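You operate a simulated robot arm through the tools that you are given. There is no shell and no other tool. Be economical: measure what you need, move in short steps, check, and stop when the job is done.

The job below is to be done with a simulated two-armed robot. You get a single attempt, and the scene is never put back.

## Task
Wipe the grease off the trim bed, lay the grey strip on it and shut the three clips.
Fine: use the yellow pad and put it back. What is to be rubbed or washed off counts as gone when no trace of it is left.

Only the result counts: the job must be done as asked and must still hold three seconds after the hand-in. Knocking over, shifting, dropping, spilling or breaking anything else fails it.

## Robot
Two 7-joint arms with two-finger parallel grippers on one trunk, on a base that drives. Base frame: it is fixed to the floor where the robot stands at the start and does not move with it; the origin is under the middle of the robot, x ahead of it, y to its left, z up. Readings come in m, degrees, newtons and seconds.
The left shoulder is at the start at [0.05, 0.187, 0.985], the right one opposite. With the tool pointing down near the work surface each hand reaches from about 0.1 to 0.66 m from the robot's upright axis, wherever it stands, measured 20 degrees to its own side. Places, roughly: blue trim clip [0.8, 1, 0.9]; grease smear [0.7, 1.1, 0.8]; green lock knob [0.5, 1.2, 0.9]; mirror arm [0.5, 1.3, 0.9]; red trim clip [0.6, 1, 0.9]; trim bed [0.7, 1.1, 0.8]; white trim clip [0.7, 1, 0.9]. Payload 3.43 kg a hand.
The tool frame of a hand sits at the grasp point between the pads (the TCP): z along the fingers, y along the line on which they close. The tips reach 0.03 m beyond it. The gripper opens to 0.094 m. The fingers are 0.028 m wide and 0.01 m thick; the gripper's body (0.05 by 0.096 m) begins 0.055 m behind the TCP.
Orientation is told as [roll, pitch, yaw] about the base's x, y, z axes, in that order, counted from this pose: with the fingers straight down and closing along the base's y, the tool's x points along the base's -x, its y along +y and its z along -z.

## Interface
- The arms move only by the tool step_arm. It takes "left_rows", "right_rows" or both (then of equal length, played together; a hand with none holds still); each is a list that holds one entry, the list of rows, each a list of 7 numbers: the shift along the tool's x, y, z in m, then the turn, a rotation vector about the tool's x, y, z in degrees, then the opening, from 0 (shut) to 1 (fully open). In form: [[[tx, ty, tz, ax, ay, az, hand], ...]]. A call has 1 to 10 rows; each row is the pose to reach, as a shift and turn from the pose commanded when the call began, along the tool's axes at that moment. Each row takes 0.2 s and may step no farther than 0.05 m and 8.6 degrees from the row before; otherwise, or with a gripper value out of range, the whole call is refused. Where a pose cannot be reached the arm comes as near as it can. A force on the tool above 50 N (or 10 N above the force at the start of the call, whichever is more), or a blocked arm, ends the call early, and 0.2 s more pass. Each finger travels about 0.153 m/s and halts on what it meets, pressing with about 41 N; the grip force reading is that of the motor and also rises with nothing between the fingers. The clock runs only during rows and for 0.2 s after the last one: add rows that repeat a pose to give the fingers time. It gives the time, the measured TCP pose, the force on the tool (base axes), the opening and the grip force at its end, in the units of the frame above (readings bear some noise), with the torque about the TCP (base axes, N m) and any sound that the robot's microphone picked up, and new pictures: "show" is both (left out), scene, wrist or none (wrist: the cameras of the hands that moved).
- Cameras (640 x 400 px; columns grow to the right, rows downward): "scene" is now at [0.1452, 0.0217, 1.1561]; the picture's right is [0.27, -0.96, 0.00], its down [-0.58, -0.16, -0.80] and it looks along [0.77, 0.21, -0.60] (base axes); focal length 260 px, centre (320, 200). "left" rides on the left gripper at [0.076, -0.014, -0.103] in its tool frame; the picture's right is [0.18, 0.98, 0.00], its down [-0.75, 0.14, -0.64] and it looks along [-0.63, 0.12, 0.77] (tool axes); focal length 243 px, centre (320, 200). "right" rides on the right gripper at [0.076, 0.014, -0.102] in its tool frame; the picture's right is [-0.18, 0.98, 0.00], its down [-0.75, -0.14, -0.64] and it looks along [-0.63, -0.12, 0.77] (tool axes); focal length 243 px, centre (320, 200).
- raise_lower(by): slides the trunk up (or, below 0, down) by that many m; the arms and the scene camera ride with it, the base frame stays. It gives what a move gives, with no picture.
- drive_base(legs): drives the robot by 1 to 6 legs, each [ahead, left, turn to the left] in m, m and degrees, along the robot's own axes; the way and the turn of a leg run together, so that a leg with both is an arc; at most 1.5 m and 180 degrees a leg. The arms and the cameras ride along, it lands a little off, and it stops where it bumps. It gives what a move gives, and a new picture of the scene camera.
- turn_head(pan, tilt): turns the head with the scene camera to pan (to the left, within 80 degrees either way) and tilt (down, from -29 to 69), counted from straight ahead of the robot. It gives what a move gives, and a new picture of the scene camera.
- measure_at(camera, pixels): for up to 12 pixels [column, row] of the newest picture of that camera ("zoom" is the newest enlarged one), the place [x, y, z] in the base frame of the surface seen there, good to about 0.002 m, but the place of the scene camera against the robot may be out by one fixed shift of up to 0.018 m in any direction. The clock stands still meanwhile.
- zoom(camera, box): a new picture of the part [left, top, right, bottom] of that camera's present view, enlarged. The clock stands still meanwhile.
- hand_in(): hands the job in; it is judged then, once.

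Work in short steps. Measure before you move; look again where a grasp or a placing could have gone wrong, and mend it. You have 80 turns and 260 pictures in all, those below and enlarged ones among them. Open the grippers and draw the arms clear of the work before you hand the job in, unless the task says otherwise; then end with one line.

The tools are called after "Call:" as name(argument=value, ...) on one line, values as JSON. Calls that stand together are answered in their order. step_arm: Moves the arms, as the interface text tells. Its arguments: {"type":"object","properties":{"left_rows":{"type":"array"},"right_rows":{"type":"array"},"show":{"type":"string","enum":["both","scene","wrist","none"]}},"required":[]} The other tools are called the same way: raise_lower (by) slides the trunk up or down; drive_base (legs) drives the base; turn_head (pan, tilt) turns the head that bears the scene camera; measure_at (camera, pixels) gives the place of the surface under pixels of a picture; zoom (camera, box) takes an enlarged picture of a part of a camera's view; hand_in () hands the job in.

At the start:

```text
time: 0.0
left_tool_pos: [0.4005, 0.2358, 0.9305]
left_orientation: [0.1, 0.0, 0.0]
left_ft_force: [-0.6, 0.1, -0.3]
left_moment: [-0.01, 0.0, -0.01]
left_width: 0.094
left_grasp_force: 0.0
right_tool_pos: [0.4774, -0.104, 0.931]
right_orientation: [0.0, 0.0, 0.0]
right_ft_force: [-0.3, -0.5, 0.0]
right_moment: [-0.01, -0.02, 0.0]
right_width: 0.0939
right_grasp_force: 0.1
trunk travel left (down, up): [-0.2, 0.232]
robot x, y, heading: [0.0001, 0.0043, 0.0]
head pan, tilt: [15.6, 37.1]
```

scene: 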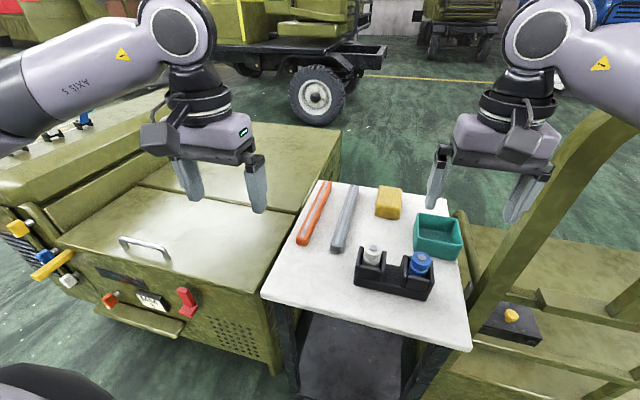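
right: 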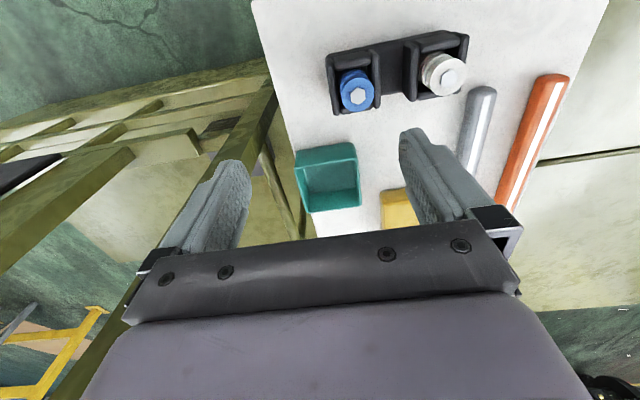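
left: 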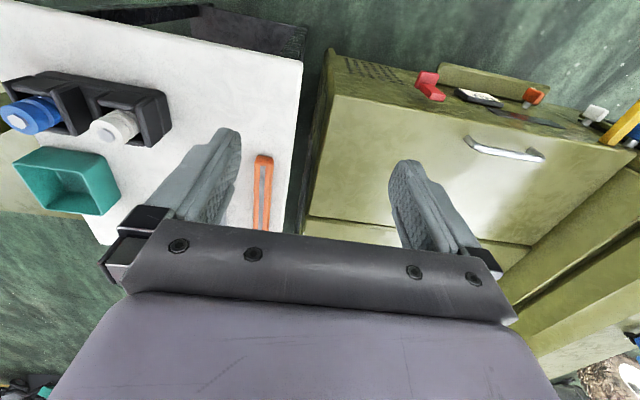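

The scene shows the yellow pad (388,203), grey strip (345,220), orange strip and tray on the white table. I measure these and then look to the left for the trim bed.

Call:
measure_at(camera="scene", pixels=[[353, 188], [336, 248], [378, 190], [401, 193], [388, 203], [377, 215], [398, 217], [388, 212], [325, 184], [300, 242], [345, 230], [322, 310]])

Call:
turn_head(pan=60, tilt=25)

```text
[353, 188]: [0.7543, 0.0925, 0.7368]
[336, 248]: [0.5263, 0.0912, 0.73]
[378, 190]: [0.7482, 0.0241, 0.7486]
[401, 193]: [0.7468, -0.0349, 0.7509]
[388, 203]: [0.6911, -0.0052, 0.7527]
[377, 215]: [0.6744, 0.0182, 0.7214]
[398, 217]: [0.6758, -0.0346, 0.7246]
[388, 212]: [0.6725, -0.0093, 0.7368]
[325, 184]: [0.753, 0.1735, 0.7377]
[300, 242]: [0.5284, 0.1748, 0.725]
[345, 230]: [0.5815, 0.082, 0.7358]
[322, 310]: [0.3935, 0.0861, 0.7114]
```

```text
time: 1.1
left_tool_pos: [0.4005, 0.2367, 0.9322]
left_orientation: [0.0, 0.0, 0.1]
left_ft_force: [0.5, 0.8, 0.8]
left_moment: [0.02, 0.0, 0.02]
left_width: 0.0943
left_grasp_force: 0.0
right_tool_pos: [0.4782, -0.104, 0.9309]
right_orientation: [0.0, 0.0, 0.0]
right_ft_force: [0.6, 0.0, 0.6]
right_moment: [-0.02, 0.02, 0.01]
right_width: 0.0938
right_grasp_force: 0.1
trunk travel left (down, up): [-0.2, 0.232]
robot x, y, heading: [-0.0005, 0.0013, -0.0]
head pan, tilt: [60.0, 25.0]
```

scene: 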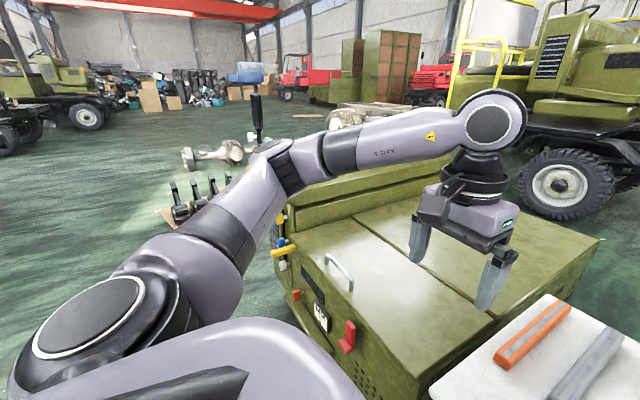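

The trim bed seems hidden around (200,210), where clips rise. I zoom there and measure the vehicle's parts.

Call:
zoom(camera="scene", box=[130, 130, 370, 280])

Call:
measure_at(camera="scene", pixels=[[181, 212], [213, 190], [175, 190], [270, 150], [285, 252], [340, 268], [350, 325], [300, 300], [410, 300], [590, 240], [228, 176], [440, 170]])

```text
2.67 times, centred on (250, 205) of scene
```

zoom: 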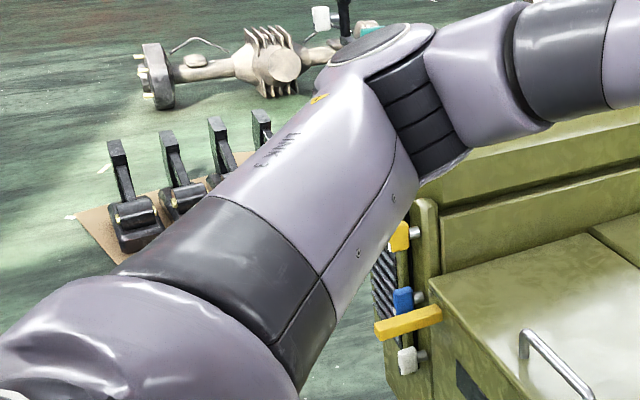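

```text
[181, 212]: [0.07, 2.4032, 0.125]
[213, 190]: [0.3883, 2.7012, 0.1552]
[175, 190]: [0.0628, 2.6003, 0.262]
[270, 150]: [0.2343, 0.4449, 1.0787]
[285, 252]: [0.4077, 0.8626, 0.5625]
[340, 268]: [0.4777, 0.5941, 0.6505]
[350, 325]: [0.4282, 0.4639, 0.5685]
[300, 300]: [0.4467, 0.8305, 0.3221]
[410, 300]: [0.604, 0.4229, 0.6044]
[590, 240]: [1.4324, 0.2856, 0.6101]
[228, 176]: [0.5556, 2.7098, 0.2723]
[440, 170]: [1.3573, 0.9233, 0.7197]
```

The black clips were seen beyond the arm in the first view at (50,130), so I pan back a bit to see the bed below the arm.

Call:
turn_head(pan=35, tilt=30)

```text
time: 2.0
left_tool_pos: [0.401, 0.2374, 0.9312]
left_orientation: [0.0, 0.0, -0.1]
left_ft_force: [0.3, 0.0, 0.1]
left_moment: [0.0, 0.02, 0.0]
left_width: 0.0941
left_grasp_force: 0.0
right_tool_pos: [0.4773, -0.1037, 0.9299]
right_orientation: [0.0, 0.1, 0.0]
right_ft_force: [0.5, -0.3, -0.3]
right_moment: [0.02, -0.03, -0.02]
right_width: 0.094
right_grasp_force: 0.0
trunk travel left (down, up): [-0.2, 0.232]
robot x, y, heading: [0.0003, -0.0, 0.1]
head pan, tilt: [35.0, 30.0]
```

scene: 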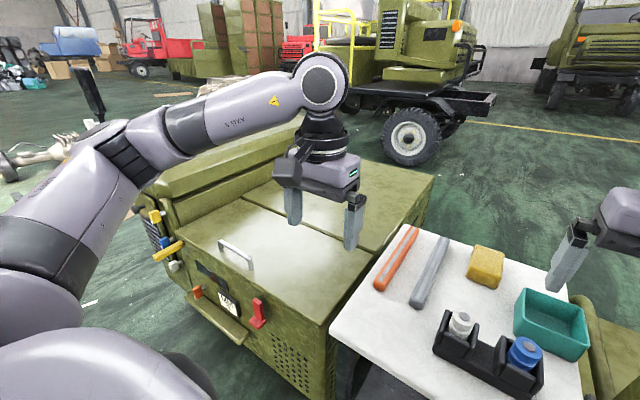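

The arm hides the bed; I'll fetch pad and strip first. I look straight down ahead to judge clearance between base and table.

Call:
turn_head(pan=10, tilt=60)

```text
time: 3.0
left_tool_pos: [0.4016, 0.2376, 0.9332]
left_orientation: [0.0, -0.1, 0.0]
left_ft_force: [0.6, -0.6, 0.6]
left_moment: [0.01, 0.0, 0.0]
left_width: 0.0937
left_grasp_force: 0.0
right_tool_pos: [0.4768, -0.1053, 0.9307]
right_orientation: [0.1, 0.1, 0.0]
right_ft_force: [0.1, -0.3, -0.3]
right_moment: [0.05, -0.02, 0.01]
right_width: 0.0942
right_grasp_force: 0.1
trunk travel left (down, up): [-0.2, 0.232]
robot x, y, heading: [-0.002, 0.0017, -0.1]
head pan, tilt: [10.0, 60.0]
```

scene: 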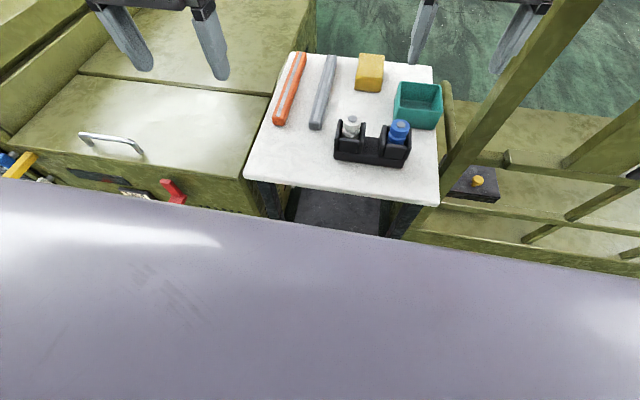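

The table is close ahead. I check the objects with the wrist cameras' measurements, which carry no fixed shift.

Call:
measure_at(camera="right", pixels=[[483, 92], [466, 160], [478, 120], [386, 200], [395, 215], [480, 105], [492, 105], [350, 230]])

Call:
measure_at(camera="scene", pixels=[[332, 57], [316, 128], [326, 90], [369, 60], [369, 80], [358, 58], [383, 60], [356, 88], [381, 91], [294, 90], [320, 195], [300, 196]])

Call:
zoom(camera="scene", box=[240, 40, 460, 200])

```text
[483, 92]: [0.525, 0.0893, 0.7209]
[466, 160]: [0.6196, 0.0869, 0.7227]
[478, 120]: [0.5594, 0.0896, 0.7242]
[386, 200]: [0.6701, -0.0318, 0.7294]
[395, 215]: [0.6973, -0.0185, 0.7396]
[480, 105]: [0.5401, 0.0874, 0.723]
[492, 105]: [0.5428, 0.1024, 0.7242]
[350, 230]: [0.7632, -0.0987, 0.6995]
```

```text
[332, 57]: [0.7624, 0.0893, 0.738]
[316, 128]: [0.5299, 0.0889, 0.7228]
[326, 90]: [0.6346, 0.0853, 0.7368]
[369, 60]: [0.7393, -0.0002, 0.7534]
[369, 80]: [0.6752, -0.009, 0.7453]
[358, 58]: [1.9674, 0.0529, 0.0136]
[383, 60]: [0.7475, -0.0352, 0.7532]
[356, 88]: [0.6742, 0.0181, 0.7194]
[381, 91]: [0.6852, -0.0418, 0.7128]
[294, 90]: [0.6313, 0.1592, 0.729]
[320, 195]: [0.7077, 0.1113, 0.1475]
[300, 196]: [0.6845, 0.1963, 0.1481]
```

```text
2.50 times, centred on (350, 120) of scene
```

zoom: 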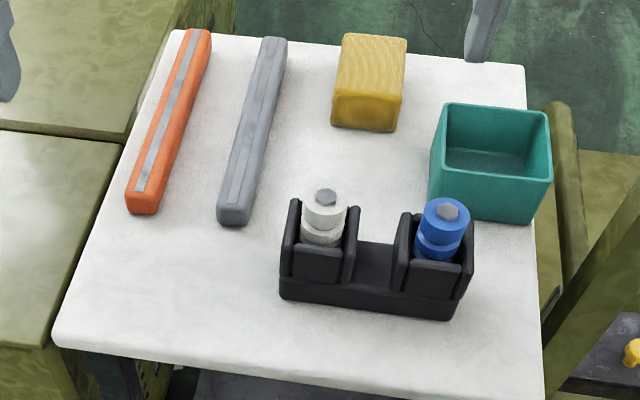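

Strip (y≈0.089, top z≈0.723) and pad (x 0.67–0.745, y≈-0.01, top≈0.74) are known. Before grasping I scout the bed: back off slightly, go left, and look.

Call:
drive_base(legs=[[-0.25, 0, 0], [0, 0.5, 0]])

Call:
turn_head(pan=20, tilt=25)

```text
time: 7.4
left_tool_pos: [0.1458, 0.7476, 0.9328]
left_orientation: [0.0, -0.1, 0.4]
left_ft_force: [0.4, -0.5, -0.8]
left_moment: [0.01, 0.02, -0.03]
left_width: 0.094
left_grasp_force: 0.1
right_tool_pos: [0.2251, 0.4066, 0.9295]
right_orientation: [0.1, 0.0, 0.3]
right_ft_force: [0.5, -0.7, 0.5]
right_moment: [0.0, -0.01, 0.0]
right_width: 0.094
right_grasp_force: 0.0
trunk travel left (down, up): [-0.2, 0.232]
robot x, y, heading: [-0.2537, 0.5076, 0.3]
head pan, tilt: [10.0, 60.0]
```

scene: 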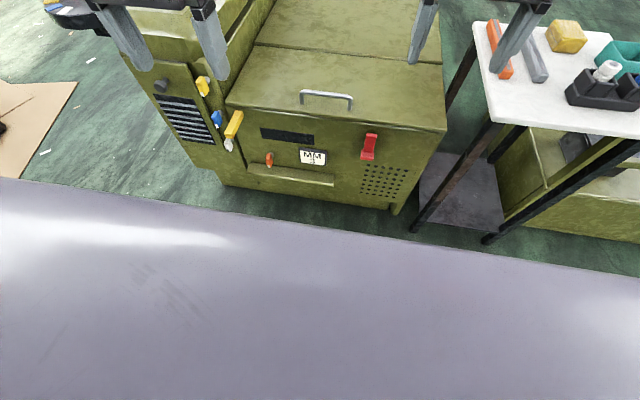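

```text
time: 8.4
left_tool_pos: [0.1454, 0.7469, 0.9307]
left_orientation: [0.0, -0.1, 0.4]
left_ft_force: [-0.9, 0.4, 0.2]
left_moment: [0.03, -0.02, 0.02]
left_width: 0.094
left_grasp_force: 0.0
right_tool_pos: [0.2252, 0.4077, 0.9299]
right_orientation: [0.0, 0.0, 0.2]
right_ft_force: [0.9, 0.7, 0.5]
right_moment: [0.01, 0.03, 0.01]
right_width: 0.094
right_grasp_force: 0.1
trunk travel left (down, up): [-0.2, 0.232]
robot x, y, heading: [-0.2569, 0.508, 0.2]
head pan, tilt: [20.0, 25.0]
```

scene: 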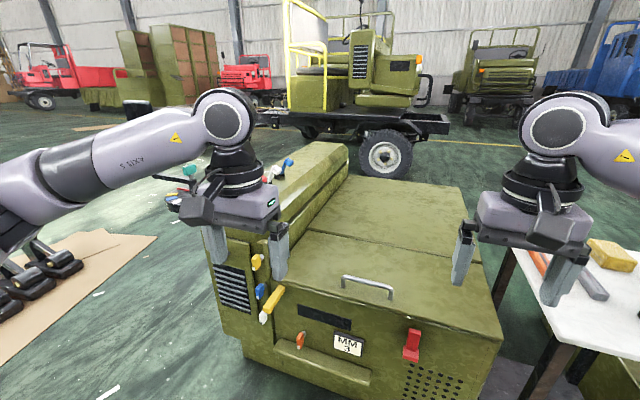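

White and blue clips peek out at (270,172),(287,163), green knob at (190,170). I drive further left and look again.

Call:
drive_base(legs=[[0, 0.6, 0]])

Call:
turn_head(pan=0, tilt=25)

```text
time: 11.8
left_tool_pos: [0.1356, 1.3592, 0.932]
left_orientation: [0.0, 0.0, 1.1]
left_ft_force: [0.0, 0.3, 0.3]
left_moment: [-0.01, -0.01, 0.0]
left_width: 0.0941
left_grasp_force: 0.1
right_tool_pos: [0.2191, 1.0188, 0.9317]
right_orientation: [-0.1, 0.1, 1.1]
right_ft_force: [0.2, 0.1, -0.8]
right_moment: [0.01, -0.05, 0.03]
right_width: 0.0941
right_grasp_force: 0.1
trunk travel left (down, up): [-0.2, 0.232]
robot x, y, heading: [-0.2617, 1.1142, 1.1]
head pan, tilt: [20.0, 25.0]
```

scene: 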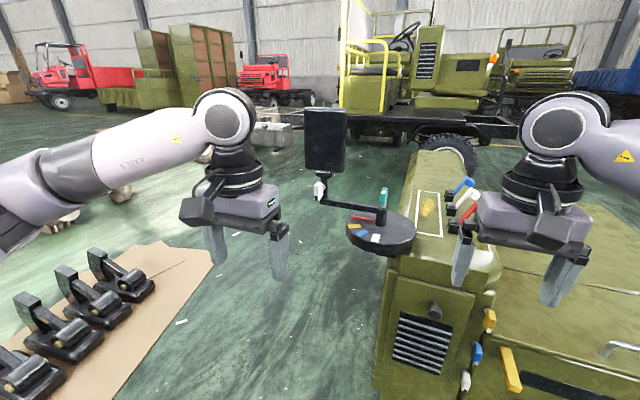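

```text
time: 12.6
left_tool_pos: [0.1356, 1.3598, 0.932]
left_orientation: [0.0, 0.0, 1.1]
left_ft_force: [-0.3, 0.0, 0.7]
left_moment: [-0.01, -0.01, -0.03]
left_width: 0.0939
left_grasp_force: 0.0
right_tool_pos: [0.2182, 1.0204, 0.9299]
right_orientation: [0.0, -0.1, 1.1]
right_ft_force: [0.1, 0.2, 0.2]
right_moment: [0.0, 0.0, 0.01]
right_width: 0.094
right_grasp_force: 0.0
trunk travel left (down, up): [-0.2, 0.232]
robot x, y, heading: [-0.261, 1.1148, 1.2]
head pan, tilt: [0.0, 25.0]
```

scene: 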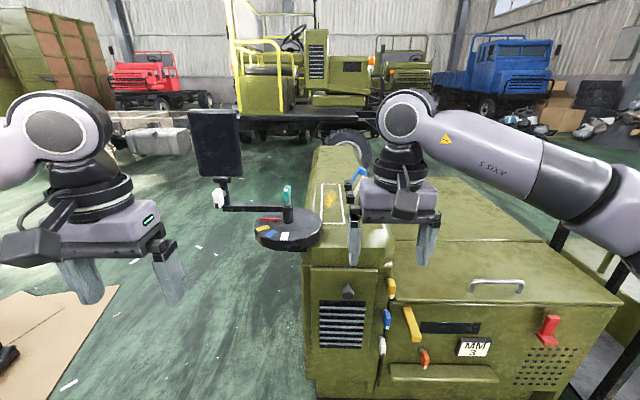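

The bed is the white outlined rectangle around (330,205) with a yellow smear, the mirror with green knob at (287,195). I zoom in and measure.

Call:
zoom(camera="scene", box=[240, 130, 440, 270])

Call:
measure_at(camera="scene", pixels=[[323, 184], [342, 183], [321, 221], [344, 223], [331, 200], [312, 270], [380, 272], [287, 200], [285, 240], [228, 200], [358, 175], [330, 255]])

```text
2.86 times, centred on (340, 200) of scene
```

zoom: 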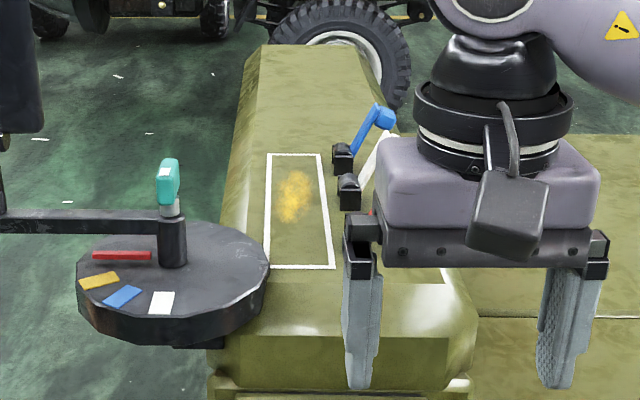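

```text
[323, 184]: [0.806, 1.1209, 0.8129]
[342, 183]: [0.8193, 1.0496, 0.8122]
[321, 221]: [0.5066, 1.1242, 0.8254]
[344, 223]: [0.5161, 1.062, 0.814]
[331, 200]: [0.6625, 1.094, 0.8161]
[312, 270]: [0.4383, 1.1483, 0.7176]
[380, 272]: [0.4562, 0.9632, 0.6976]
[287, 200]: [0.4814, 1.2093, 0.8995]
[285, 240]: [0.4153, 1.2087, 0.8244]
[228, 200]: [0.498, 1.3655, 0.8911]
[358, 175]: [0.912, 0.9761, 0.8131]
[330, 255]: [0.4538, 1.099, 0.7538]
```

I now see the layout: bed top z≈0.80 (x 0.51–0.81, y 1.06–1.12), levers on its -y side lean open. I return to the table and get a bit closer, to take the pad with the left hand.

Call:
drive_base(legs=[[0, -1.1, -1.2], [0.34, 0, 0]])

Call:
turn_head(pan=0, tilt=45)

```text
time: 20.2
left_tool_pos: [0.4813, 0.243, 0.9313]
left_orientation: [0.0, 0.1, 0.2]
left_ft_force: [0.6, -0.4, -0.4]
left_moment: [0.03, -0.02, -0.02]
left_width: 0.0938
left_grasp_force: 0.2
right_tool_pos: [0.559, -0.099, 0.9291]
right_orientation: [-0.1, 0.1, 0.2]
right_ft_force: [-0.4, 0.0, -0.4]
right_moment: [-0.04, 0.01, -0.01]
right_width: 0.0942
right_grasp_force: 0.1
trunk travel left (down, up): [-0.2, 0.232]
robot x, y, heading: [0.0795, 0.0011, 0.4]
head pan, tilt: [0.0, 25.0]
stopped in leg 2: the robot was blocked; the commanded pose is now the measured one
```

scene: 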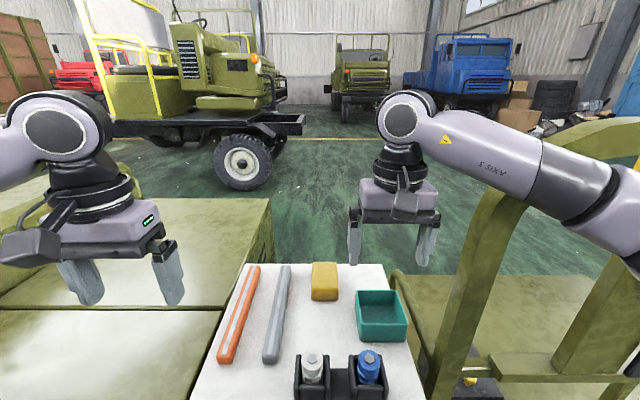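

```text
time: 21.0
left_tool_pos: [0.4812, 0.2429, 0.9301]
left_orientation: [0.0, 0.1, 0.2]
left_ft_force: [0.4, 0.8, -0.6]
left_moment: [0.01, -0.02, 0.02]
left_width: 0.094
left_grasp_force: 0.3
right_tool_pos: [0.5583, -0.0989, 0.9291]
right_orientation: [0.0, 0.0, 0.2]
right_ft_force: [0.1, 0.1, -0.4]
right_moment: [0.07, 0.02, 0.03]
right_width: 0.0943
right_grasp_force: 0.0
trunk travel left (down, up): [-0.2, 0.232]
robot x, y, heading: [0.08, 0.0057, 0.0]
head pan, tilt: [0.0, 45.0]
```

scene: 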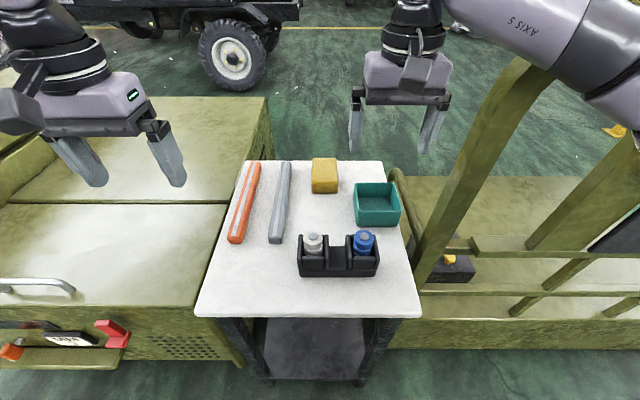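

Blocked at x≈0.08, good enough; the table is unmoved in view. I retract the left hand and bring the right hand over the pad (seen at (325,175)).

Call:
step_arm(left_rows=[[[0.04, 0, -0.01, 0, 0, 0, 1], [0.08, 0, -0.02, 0, 0, 0, 1], [0.12, 0, -0.03, 0, 0, 0, 1], [0.16, 0, -0.04, 0, 0, 0, 1], [0.16, 0, -0.04, 0, 0, 0, 1]]], right_rows=[[[-0.03, 0.022, 0.02, 0, 0, 0, 1], [-0.06, 0.044, 0.04, 0, 0, 0, 1], [-0.09, 0.066, 0.06, 0, 0, 0, 1], [-0.12, 0.09, 0.08, 0, 0, 0, 1], [-0.12, 0.09, 0.08, 0, 0, 0, 1]]])

```text
time: 22.2
left_tool_pos: [0.3205, 0.2395, 0.972]
left_orientation: [0.0, 0.2, 0.2]
left_ft_force: [0.1, 1.0, -0.4]
left_moment: [0.0, 0.03, -0.01]
left_width: 0.0939
left_grasp_force: 0.0
right_tool_pos: [0.6668, -0.0141, 0.8514]
right_orientation: [-0.1, 0.1, 0.3]
right_ft_force: [-1.0, 0.8, 0.5]
right_moment: [0.02, 0.0, 0.01]
right_width: 0.0937
right_grasp_force: 0.0
right hand out of reach, approached as far as the arm can: row 4, 5
trunk travel left (down, up): [-0.2, 0.232]
robot x, y, heading: [0.0827, 0.0037, 0.5]
head pan, tilt: [0.0, 45.0]
```

scene: 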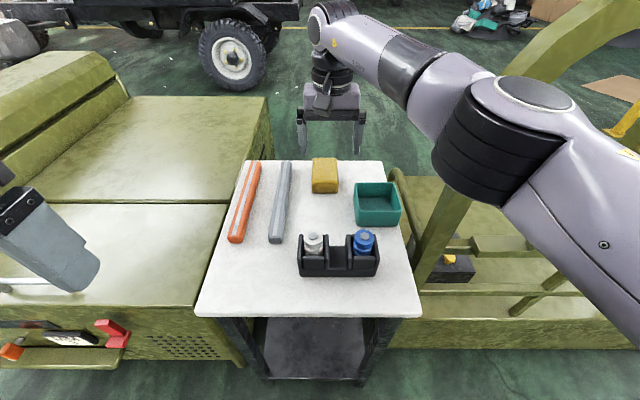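
right: 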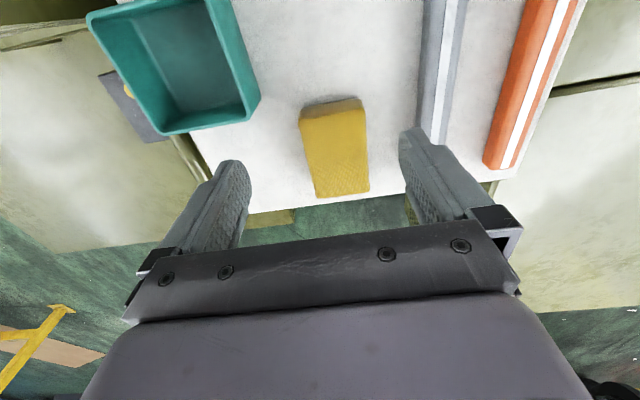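
left: 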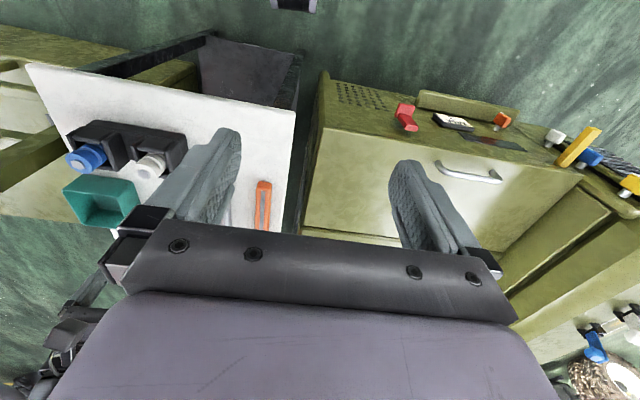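

The right hand falls short at x=0.667; it reaches best 20° to its side, so I back 2 cm and shift the base left 0.2.

Call:
drive_base(legs=[[-0.02, 0, 0], [0, 0.2, -0.3], [0.01, 0, 0]])

Call:
step_arm(right_rows=[[[0.0, -0.05, 0, 0, 0, 0, 1], [0.0, -0.1, 0, 0, 0, 0, 1], [0, -0.15, 0, 0, 0, 0, 1], [-0.02, -0.2, 0.0, 0, 0, 0, 1], [-0.04, -0.2, 0.0, 0, 0, 0, 1], [-0.04, -0.2, 0.0, 0, 0, 0, 1]]])

```text
time: 24.5
left_tool_pos: [0.3126, 0.4386, 0.9729]
left_orientation: [0.0, 0.1, -0.1]
left_ft_force: [0.1, 0.7, 1.1]
left_moment: [-0.02, -0.01, 0.0]
left_width: 0.0939
left_grasp_force: 0.0
right_tool_pos: [0.6555, 0.1827, 0.8505]
right_orientation: [0.0, 0.1, -0.2]
right_ft_force: [0.5, 0.1, 0.1]
right_moment: [0.03, 0.02, 0.02]
right_width: 0.094
right_grasp_force: 0.1
trunk travel left (down, up): [-0.2, 0.232]
robot x, y, heading: [0.0728, 0.2039, -0.0]
head pan, tilt: [0.0, 45.0]
```

scene: 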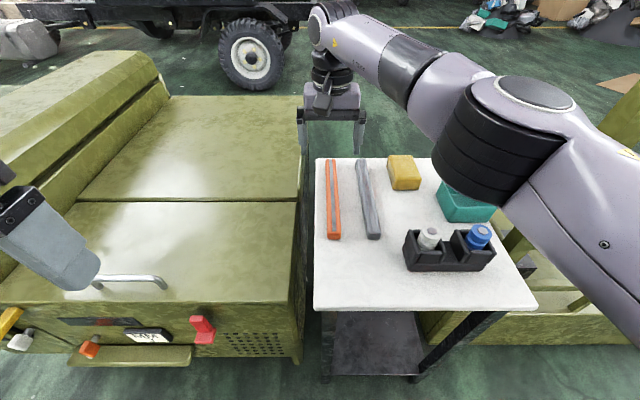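

```text
refused: row 4 steps farther than a row can; nothing moved
```

One row was too long; I resend with finer steps.

Call:
step_arm(right_rows=[[[0.0, -0.045, 0, 0, 0, 0, 1], [0.0, -0.09, 0, 0, 0, 0, 1], [0, -0.135, 0, 0, 0, 0, 1], [-0.01, -0.175, 0.0, 0, 0, 0, 1], [-0.03, -0.195, 0.0, 0, 0, 0, 1], [-0.045, -0.195, 0.02, 0, 0, 0, 1], [-0.045, -0.195, 0.02, 0, 0, 0, 1]]], show="wrist")

```text
time: 26.1
left_tool_pos: [0.3119, 0.4372, 0.974]
left_orientation: [0.0, 0.0, -0.1]
left_ft_force: [0.3, 1.1, -0.5]
left_moment: [0.02, 0.0, -0.01]
left_width: 0.0936
left_grasp_force: 0.0
right_tool_pos: [0.6999, -0.0112, 0.8306]
right_orientation: [0.0, 0.1, -0.1]
right_ft_force: [-0.5, 0.3, 0.2]
right_moment: [-0.01, 0.0, -0.02]
right_width: 0.094
right_grasp_force: 0.1
trunk travel left (down, up): [-0.2, 0.232]
robot x, y, heading: [0.0715, 0.2039, -0.0]
head pan, tilt: [0.0, 45.0]
```

right: 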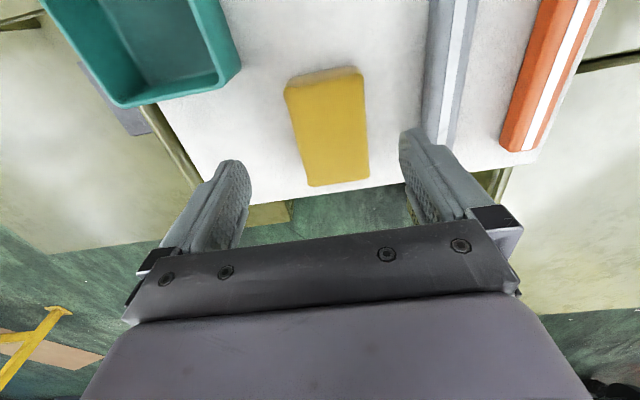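

The hand now reaches x=0.70. I measure the pad top corners at (298,92),(358,80),(370,172),(318,180) and nearby strip edge.

Call:
measure_at(camera="right", pixels=[[295, 95], [355, 80], [364, 174], [315, 180], [330, 130], [325, 74], [270, 130], [430, 110], [445, 130], [420, 60]])

```text
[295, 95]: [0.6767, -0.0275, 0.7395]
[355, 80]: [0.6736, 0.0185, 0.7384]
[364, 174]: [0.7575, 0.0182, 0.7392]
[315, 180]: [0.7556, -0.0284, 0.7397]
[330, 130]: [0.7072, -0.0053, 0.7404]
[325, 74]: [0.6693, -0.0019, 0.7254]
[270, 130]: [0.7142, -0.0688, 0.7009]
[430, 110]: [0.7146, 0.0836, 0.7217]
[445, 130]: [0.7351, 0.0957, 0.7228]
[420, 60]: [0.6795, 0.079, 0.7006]
```

Pad spans x 0.67–0.762, y -0.032–0.022, z 0.70–0.74. I lower to TCP z 0.742 at its middle and close.

Call:
step_arm(right_rows=[[[-0.013, 0.006, 0.03, 0, 0, 0, 1], [-0.013, 0.006, 0.06, 0, 0, 0, 1], [-0.013, 0.006, 0.0886, 0, 0, 0, 1], [-0.013, 0.006, 0.0886, 0, 0, 0, 1], [-0.013, 0.006, 0.0886, 0, 0, 0, 0.3], [-0.013, 0.006, 0.0886, 0, 0, 0, 0.3], [-0.013, 0.006, 0.0886, 0, 0, 0, 0.3]]], show="wrist")

```text
time: 27.7
left_tool_pos: [0.3122, 0.4391, 0.9726]
left_orientation: [0.0, 0.0, -0.2]
left_ft_force: [0.6, 0.2, 0.0]
left_moment: [0.06, 0.0, 0.0]
left_width: 0.0939
left_grasp_force: 0.1
right_tool_pos: [0.7036, -0.0065, 0.7451]
right_orientation: [0.0, -0.1, -0.2]
right_ft_force: [0.7, -0.2, 5.7]
right_moment: [0.08, 0.05, -0.03]
right_width: 0.0637
right_grasp_force: 40.8
right hand out of reach, approached as far as the arm can: row 1, 2, 3, 4, 5, 6, 7
trunk travel left (down, up): [-0.2, 0.232]
robot x, y, heading: [0.0728, 0.2017, -0.0]
head pan, tilt: [0.0, 45.0]
```

right: 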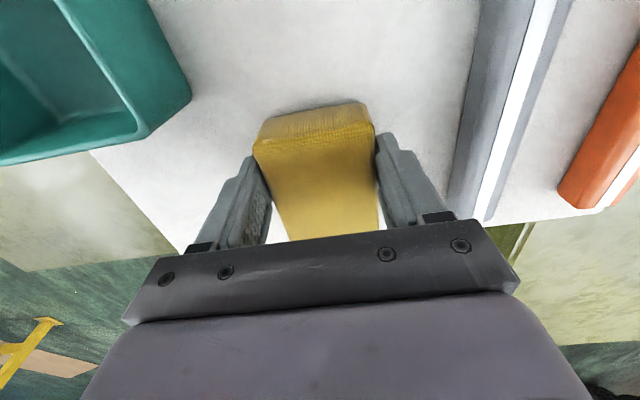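

The pad is gripped (width 0.064, 41 N; TCP [0.704,-0.007,0.745] is its home). I lift it, then raise the trunk and back off.

Call:
step_arm(left_rows=[[[0.01, 0, 0, 0, 0, 0, 1], [0.02, 0, 0, 0, 0, 0, 1], [0.03, 0, 0, 0, 0, 0, 1], [0.04, 0, 0, 0, 0, 0, 1], [0.05, 0, 0, 0, 0, 0, 1], [0.05, 0, 0, 0, 0, 0, 1], [0.05, 0, 0, 0, 0, 0, 1]]], right_rows=[[[0, 0, -0.02, 0, 0, 0, 0.3], [0.0, 0, -0.05, 0, 0, 0, 0.3], [0.01, 0, -0.09, 0, 0, 0, 0.3], [0.03, 0, -0.13, 0, 0, 0, 0.3], [0.06, 0, -0.15, 0, 0, 0, 0.3], [0.1, 0, -0.15, 0, 0, 0, 0.3], [0.1, 0, -0.15, 0, 0, 0, 0.3]]], show="scene")

Call:
raise_lower(by=0.13)

Call:
drive_base(legs=[[-0.33, 0, 0], [0, 1.06, 0]])

Call:
turn_head(pan=-15, tilt=30)

```text
time: 29.3
left_tool_pos: [0.2618, 0.4381, 0.9704]
left_orientation: [0.0, 0.1, -0.1]
left_ft_force: [-0.2, -0.4, 0.1]
left_moment: [-0.01, 0.06, 0.01]
left_width: 0.0941
left_grasp_force: 0.2
right_tool_pos: [0.605, -0.0061, 0.8933]
right_orientation: [0.1, -0.1, -0.2]
right_ft_force: [-0.2, -0.5, 0.1]
right_moment: [0.03, 0.02, 0.0]
right_width: 0.0637
right_grasp_force: 41.2
trunk travel left (down, up): [-0.2, 0.232]
robot x, y, heading: [0.0695, 0.2067, -0.3]
head pan, tilt: [0.0, 45.0]
```

scene: 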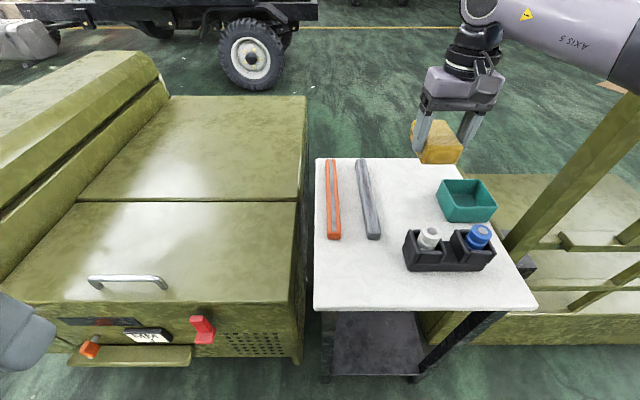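

```text
time: 30.9
left_tool_pos: [0.2627, 0.4393, 1.1023]
left_orientation: [-0.1, 0.0, -0.1]
left_ft_force: [-0.2, -0.1, 0.2]
left_moment: [-0.01, -0.02, 0.01]
left_width: 0.0941
left_grasp_force: 0.1
right_tool_pos: [0.6049, -0.0063, 1.0226]
right_orientation: [0.1, 0.1, -0.2]
right_ft_force: [0.2, -0.9, -0.7]
right_moment: [0.0, 0.03, 0.0]
right_width: 0.0637
right_grasp_force: 40.9
trunk travel left (down, up): [-0.33, 0.102]
robot x, y, heading: [0.0675, 0.2024, -0.2]
head pan, tilt: [0.0, 45.0]
```

```text
time: 38.1
left_tool_pos: [-0.0701, 1.4901, 1.1016]
left_orientation: [-0.1, 0.1, 0.0]
left_ft_force: [-0.3, 1.1, 0.1]
left_moment: [-0.02, -0.01, -0.01]
left_width: 0.094
left_grasp_force: 0.1
right_tool_pos: [0.2732, 1.0441, 1.0227]
right_orientation: [0.0, 0.1, -0.1]
right_ft_force: [-0.4, 0.6, 0.4]
right_moment: [0.01, 0.01, -0.01]
right_width: 0.0637
right_grasp_force: 40.9
trunk travel left (down, up): [-0.33, 0.102]
robot x, y, heading: [-0.2552, 1.2533, 0.1]
head pan, tilt: [0.0, 45.0]
```

scene: 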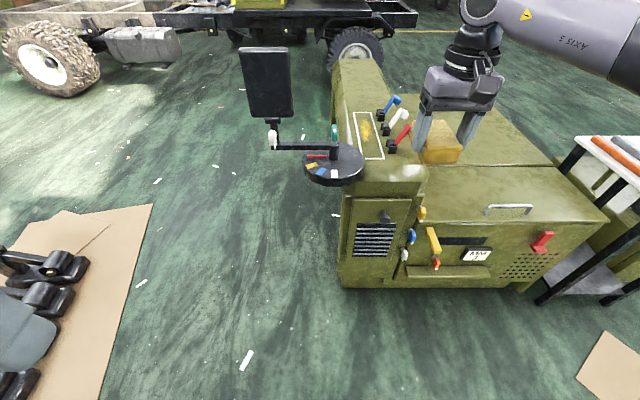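

```text
time: 38.9
left_tool_pos: [-0.07, 1.49, 1.1008]
left_orientation: [0.0, 0.1, 0.0]
left_ft_force: [0.8, 0.5, -1.2]
left_moment: [0.01, -0.01, 0.04]
left_width: 0.0941
left_grasp_force: 0.0
right_tool_pos: [0.2726, 1.0442, 1.0229]
right_orientation: [0.1, 0.0, -0.1]
right_ft_force: [-1.3, -0.7, -1.0]
right_moment: [-0.01, -0.01, 0.01]
right_width: 0.0641
right_grasp_force: 40.6
trunk travel left (down, up): [-0.33, 0.102]
robot x, y, heading: [-0.2637, 1.2551, 0.0]
head pan, tilt: [-15.0, 30.0]
```

scene: 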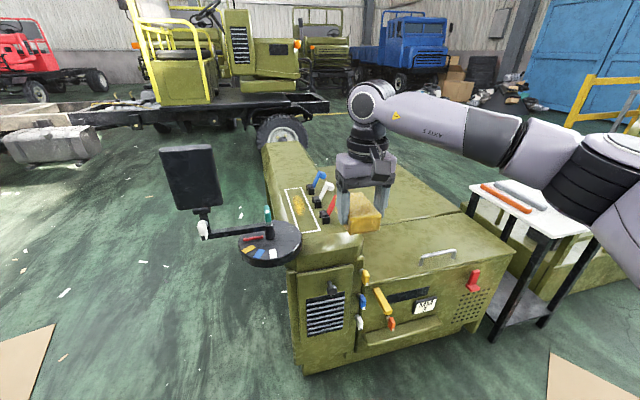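

The bed, three open levers, and the mirror on the left are clear now. I zoom and measure.

Call:
zoom(camera="scene", box=[220, 150, 380, 270])

Call:
measure_at(camera="scene", pixels=[[286, 190], [303, 187], [304, 233], [322, 231], [297, 205], [190, 180], [215, 205], [268, 212], [270, 260], [302, 245], [331, 203], [320, 178]])

```text
3.33 times, centred on (300, 210) of scene
```

zoom: 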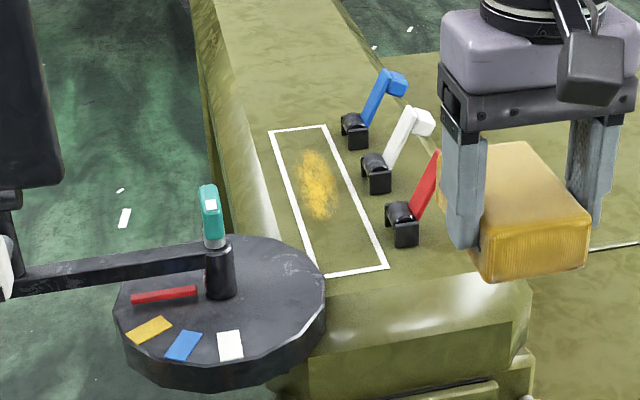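

```text
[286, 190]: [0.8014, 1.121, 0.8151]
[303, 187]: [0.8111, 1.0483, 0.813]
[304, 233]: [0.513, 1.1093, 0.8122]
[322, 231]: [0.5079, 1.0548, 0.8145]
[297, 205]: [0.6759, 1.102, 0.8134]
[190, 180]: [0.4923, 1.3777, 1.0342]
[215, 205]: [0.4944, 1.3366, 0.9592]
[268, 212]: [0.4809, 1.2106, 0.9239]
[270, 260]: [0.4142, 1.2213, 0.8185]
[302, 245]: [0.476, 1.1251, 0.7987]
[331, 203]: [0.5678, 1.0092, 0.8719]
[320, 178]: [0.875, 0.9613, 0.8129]
```

I measure the smear outline and lever details in the zoomed picture.

Call:
measure_at(camera="zoom", pixels=[[312, 150], [326, 150], [298, 185], [338, 185], [318, 216], [328, 216], [402, 210], [432, 165], [398, 80], [356, 122], [424, 120], [378, 165]])

```text
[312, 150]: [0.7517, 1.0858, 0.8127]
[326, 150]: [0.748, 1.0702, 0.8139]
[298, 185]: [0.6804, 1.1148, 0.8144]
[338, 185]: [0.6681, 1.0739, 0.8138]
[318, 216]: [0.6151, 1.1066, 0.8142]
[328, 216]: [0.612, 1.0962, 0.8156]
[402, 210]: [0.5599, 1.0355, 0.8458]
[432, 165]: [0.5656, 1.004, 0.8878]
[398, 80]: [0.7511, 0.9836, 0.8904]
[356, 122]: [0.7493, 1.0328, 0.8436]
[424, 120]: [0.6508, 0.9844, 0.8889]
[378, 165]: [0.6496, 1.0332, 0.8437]
```

Smear spans x 0.61–0.76, y 1.065–1.12; levers pivot at y≈1.035, tips y≈0.985. True bed height ≈0.80. I drive in with the pad high (z 1.02).

Call:
drive_base(legs=[[0, 0.04, 0], [0.33, 0, 0]])

Call:
turn_head(pan=-10, tilt=45)

```text
time: 41.5
left_tool_pos: [0.2573, 1.5272, 1.1026]
left_orientation: [0.0, 0.1, -0.5]
left_ft_force: [-0.1, 0.9, 0.4]
left_moment: [-0.04, 0.01, -0.03]
left_width: 0.094
left_grasp_force: 0.1
right_tool_pos: [0.5974, 1.0784, 1.0227]
right_orientation: [-0.1, 0.1, -0.6]
right_ft_force: [0.1, -0.1, -1.4]
right_moment: [-0.01, 0.04, -0.02]
right_width: 0.0639
right_grasp_force: 40.8
trunk travel left (down, up): [-0.33, 0.102]
robot x, y, heading: [0.0638, 1.2923, -0.6]
head pan, tilt: [-15.0, 30.0]
```

scene: 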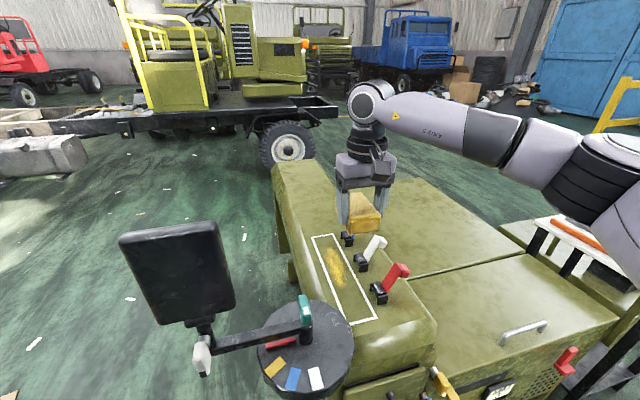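

```text
time: 42.3
left_tool_pos: [0.2566, 1.5268, 1.1017]
left_orientation: [0.0, 0.0, -0.5]
left_ft_force: [0.5, -0.2, -0.3]
left_moment: [-0.02, -0.02, -0.01]
left_width: 0.0941
left_grasp_force: 0.2
right_tool_pos: [0.5962, 1.0785, 1.0232]
right_orientation: [0.0, 0.1, -0.5]
right_ft_force: [-0.1, 0.2, -0.1]
right_moment: [0.04, 0.02, 0.0]
right_width: 0.064
right_grasp_force: 40.5
trunk travel left (down, up): [-0.33, 0.102]
robot x, y, heading: [0.0597, 1.2945, -0.7]
head pan, tilt: [-10.0, 45.0]
```

scene: 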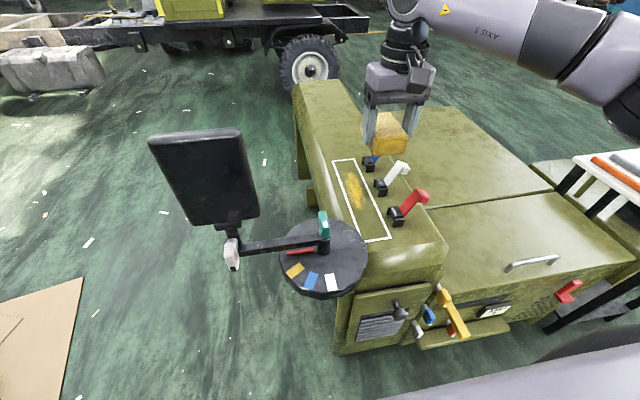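

Clear all round. I creep 3 cm closer, then move the hand over the bed and use the wrist camera for exact positions.

Call:
drive_base(legs=[[0.03, 0, 0.6]])

Call:
step_arm(right_rows=[[[0, 0.005, 0.03, 0, 0, 0, 0.3], [0, 0.01, 0.06, 0, 0, 0, 0.3], [0, 0.015, 0.09, 0, 0, 0, 0.3], [0, 0.015, 0.09, 0, 0, 0, 0.3]]], show="both")

```text
time: 43.1
left_tool_pos: [0.2847, 1.5288, 1.1017]
left_orientation: [0.0, 0.2, 0.1]
left_ft_force: [0.0, 1.1, -0.9]
left_moment: [-0.01, 0.0, 0.04]
left_width: 0.0939
left_grasp_force: 0.2
right_tool_pos: [0.6291, 1.0835, 1.0227]
right_orientation: [0.0, 0.0, -0.1]
right_ft_force: [0.0, 0.5, 0.1]
right_moment: [-0.01, 0.08, 0.01]
right_width: 0.0636
right_grasp_force: 41.3
trunk travel left (down, up): [-0.33, 0.102]
robot x, y, heading: [0.0929, 1.2935, 0.1]
head pan, tilt: [-10.0, 45.0]
```

scene: 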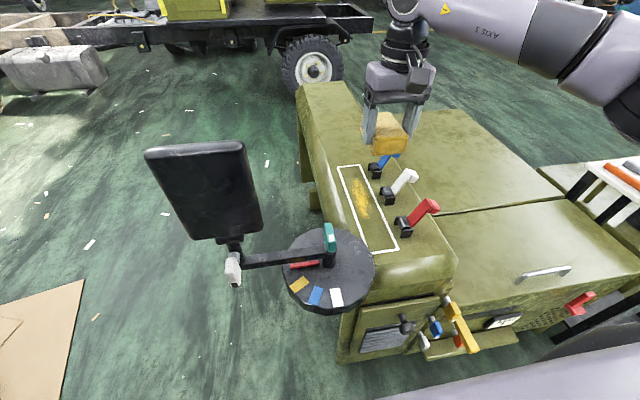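

```text
time: 44.1
left_tool_pos: [0.2838, 1.5288, 1.101]
left_orientation: [0.0, 0.1, 0.2]
left_ft_force: [-0.5, -0.1, -0.1]
left_moment: [-0.01, -0.03, 0.02]
left_width: 0.094
left_grasp_force: 0.0
right_tool_pos: [0.6284, 1.099, 0.9317]
right_orientation: [0.0, 0.0, 0.0]
right_ft_force: [0.7, -0.3, -0.7]
right_moment: [0.02, 0.05, 0.01]
right_width: 0.0641
right_grasp_force: 40.8
trunk travel left (down, up): [-0.33, 0.102]
robot x, y, heading: [0.0929, 1.2911, 0.1]
head pan, tilt: [-10.0, 45.0]
```

scene: 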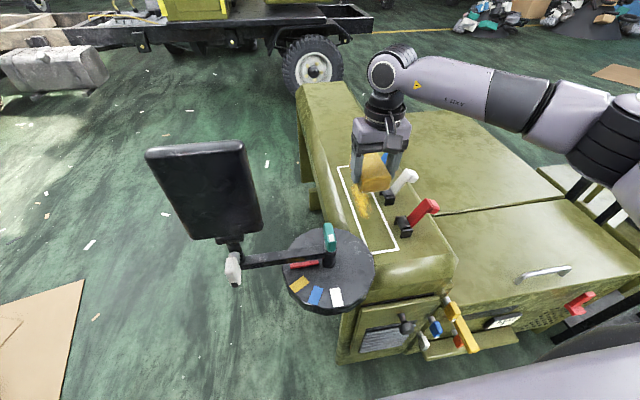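
right: 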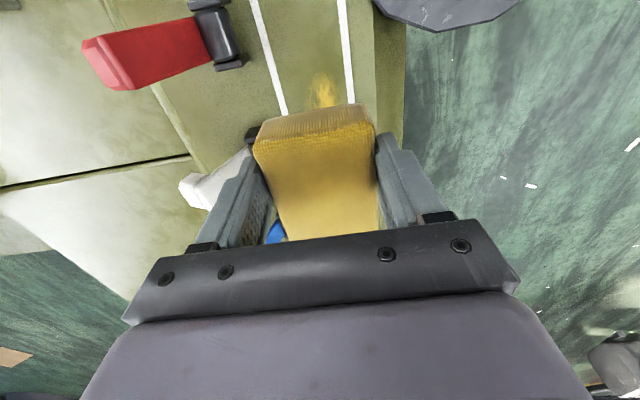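

I measure the bed lines, smear end and lever bases in the wrist view.

Call:
measure_at(camera="right", pixels=[[262, 40], [283, 108], [344, 40], [350, 95], [322, 75], [318, 98], [330, 98], [240, 55], [225, 10], [253, 128], [150, 70], [385, 40]])

Call:
zoom(camera="right", box=[160, 0, 400, 150])

```text
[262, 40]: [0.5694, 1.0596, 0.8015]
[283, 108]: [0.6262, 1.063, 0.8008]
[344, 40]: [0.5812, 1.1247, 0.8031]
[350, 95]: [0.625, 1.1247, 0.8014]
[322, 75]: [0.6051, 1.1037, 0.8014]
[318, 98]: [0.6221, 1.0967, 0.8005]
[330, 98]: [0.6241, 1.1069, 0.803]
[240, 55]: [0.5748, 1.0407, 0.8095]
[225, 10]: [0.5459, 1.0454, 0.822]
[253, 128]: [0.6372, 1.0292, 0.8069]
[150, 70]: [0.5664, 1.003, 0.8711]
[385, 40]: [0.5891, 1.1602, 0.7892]
```

```text
2.67 times, centred on (280, 75) of right
```

zoom: 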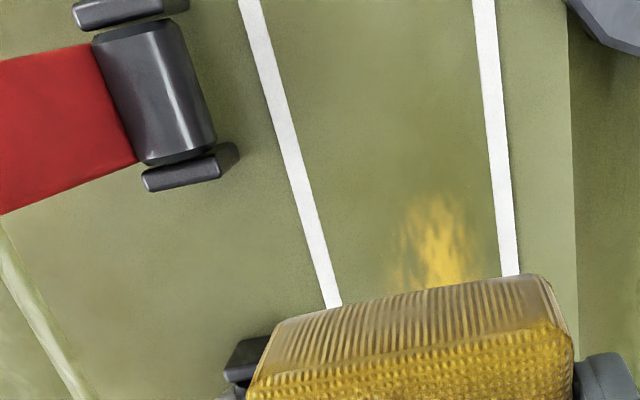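

Bed z=0.801, lines at y 1.061 and 1.125; lever base edge at y≈1.045. I lower the pad to the bed at y=1.093 and sweep along x.

Call:
step_arm(right_rows=[[[0.028, -0.006, 0.04, 0, 0, 0, 0.3], [0.028, -0.006, 0.075, 0, 0, 0, 0.3], [0.028, -0.006, 0.089, 0, 0, 0, 0.3], [0.0, -0.006, 0.089, 0, 0, 0, 0.3], [-0.03, -0.006, 0.089, 0, 0, 0, 0.3], [-0.06, -0.006, 0.089, 0, 0, 0, 0.3], [-0.09, -0.006, 0.089, 0, 0, 0, 0.3], [-0.06, -0.006, 0.089, 0, 0, 0, 0.3], [-0.03, -0.006, 0.089, 0, 0, 0, 0.3], [0.0, -0.006, 0.089, 0, 0, 0, 0.3]]], show="both")

```text
time: 46.3
left_tool_pos: [0.2832, 1.5291, 1.1029]
left_orientation: [0.0, 0.0, 0.1]
left_ft_force: [1.0, 0.2, -0.1]
left_moment: [-0.03, 0.02, -0.02]
left_width: 0.0939
left_grasp_force: 0.0
right_tool_pos: [0.6285, 1.095, 0.8437]
right_orientation: [0.1, -0.2, -0.1]
right_ft_force: [4.2, -2.6, 18.0]
right_moment: [-0.18, -0.18, 0.08]
right_width: 0.064
right_grasp_force: 40.7
trunk travel left (down, up): [-0.33, 0.102]
robot x, y, heading: [0.0933, 1.291, 0.3]
head pan, tilt: [-10.0, 45.0]
```

scene: 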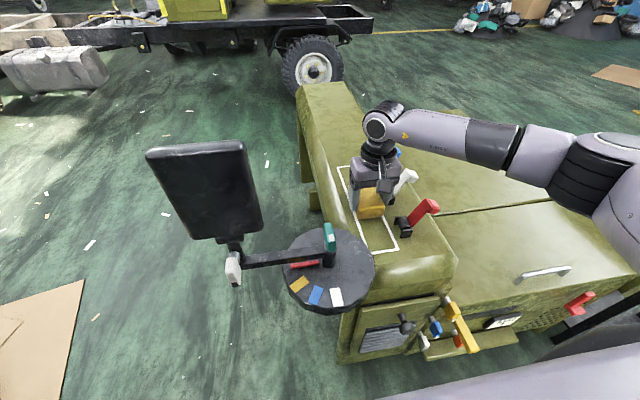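
right: 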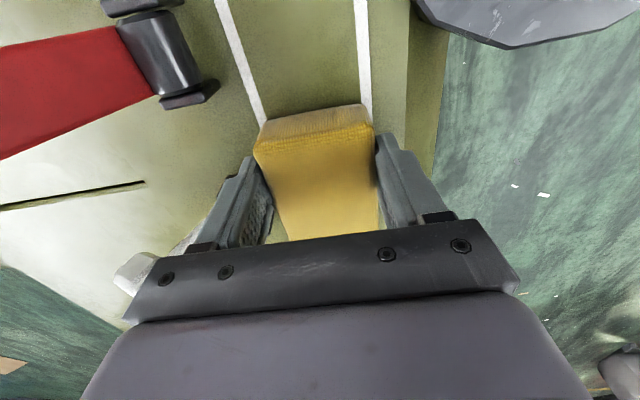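

Good contact (18 N) and the near smear end is gone. I make further strokes with small y offsets, and end lifted back to inspect.

Call:
step_arm(right_rows=[[[-0.03, 0.005, 0, 0, 0, 0, 0.3], [-0.065, 0.006, 0, 0, 0, 0, 0.3], [-0.097, 0.006, 0, 0, 0, 0, 0.3], [-0.097, -0.002, 0, 0, 0, 0, 0.3], [-0.06, -0.003, 0, 0, 0, 0, 0.3], [-0.02, -0.003, 0, 0, 0, 0, 0.3], [0.02, -0.003, 0, 0, 0, 0, 0.3], [0.025, 0.005, 0, 0, 0, 0, 0.3], [-0.01, 0.005, 0, 0, 0, 0, 0.3], [-0.01, 0.0, -0.03, 0, 0, 0, 0.3]]], show="none")

Call:
step_arm(right_rows=[[[0.02, 0.0, -0.03, 0, 0, 0, 0.3], [0.05, 0, -0.06, 0, 0, 0, 0.3], [0.09, 0, -0.06, 0, 0, 0, 0.3], [0.13, 0, -0.08, 0, 0, 0, 0.3], [0.17, 0, -0.1, 0, 0, 0, 0.3], [0.17, 0, -0.1, 0, 0, 0, 0.3]]], show="scene")

Call:
zoom(camera="scene", box=[310, 130, 450, 270])

```text
time: 48.5
left_tool_pos: [0.2813, 1.5278, 1.1024]
left_orientation: [-0.1, 0.1, 0.0]
left_ft_force: [-0.7, 0.0, 0.4]
left_moment: [-0.02, -0.01, -0.01]
left_width: 0.0941
left_grasp_force: 0.0
right_tool_pos: [0.6374, 1.093, 0.8706]
right_orientation: [-0.1, 0.2, -0.1]
right_ft_force: [-0.2, 0.0, -0.2]
right_moment: [-0.02, 0.03, 0.02]
right_width: 0.0637
right_grasp_force: 41.1
right hand out of reach, approached as far as the arm can: row 3, 4
trunk travel left (down, up): [-0.33, 0.102]
robot x, y, heading: [0.0933, 1.2891, 0.3]
head pan, tilt: [-10.0, 45.0]
```

```text
time: 49.9
left_tool_pos: [0.2839, 1.5279, 1.1005]
left_orientation: [0.0, 0.1, 0.0]
left_ft_force: [-0.3, 0.0, -1.0]
left_moment: [0.0, -0.01, 0.02]
left_width: 0.0939
left_grasp_force: 0.0
right_tool_pos: [0.4663, 1.092, 0.9756]
right_orientation: [0.0, 0.1, 0.0]
right_ft_force: [-0.1, 0.7, -0.1]
right_moment: [0.04, 0.03, 0.02]
right_width: 0.0638
right_grasp_force: 40.7
trunk travel left (down, up): [-0.33, 0.102]
robot x, y, heading: [0.097, 1.2951, -0.0]
head pan, tilt: [-10.0, 45.0]
```

scene: 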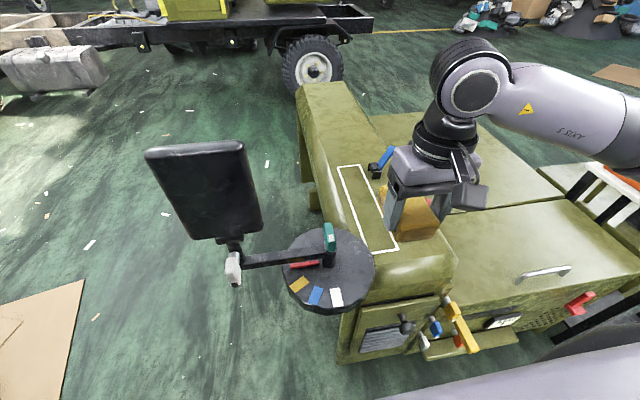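

```text
2.86 times, centred on (380, 200) of scene
```

zoom: 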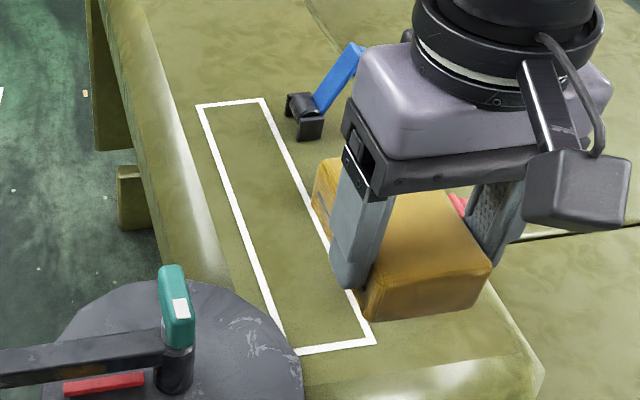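

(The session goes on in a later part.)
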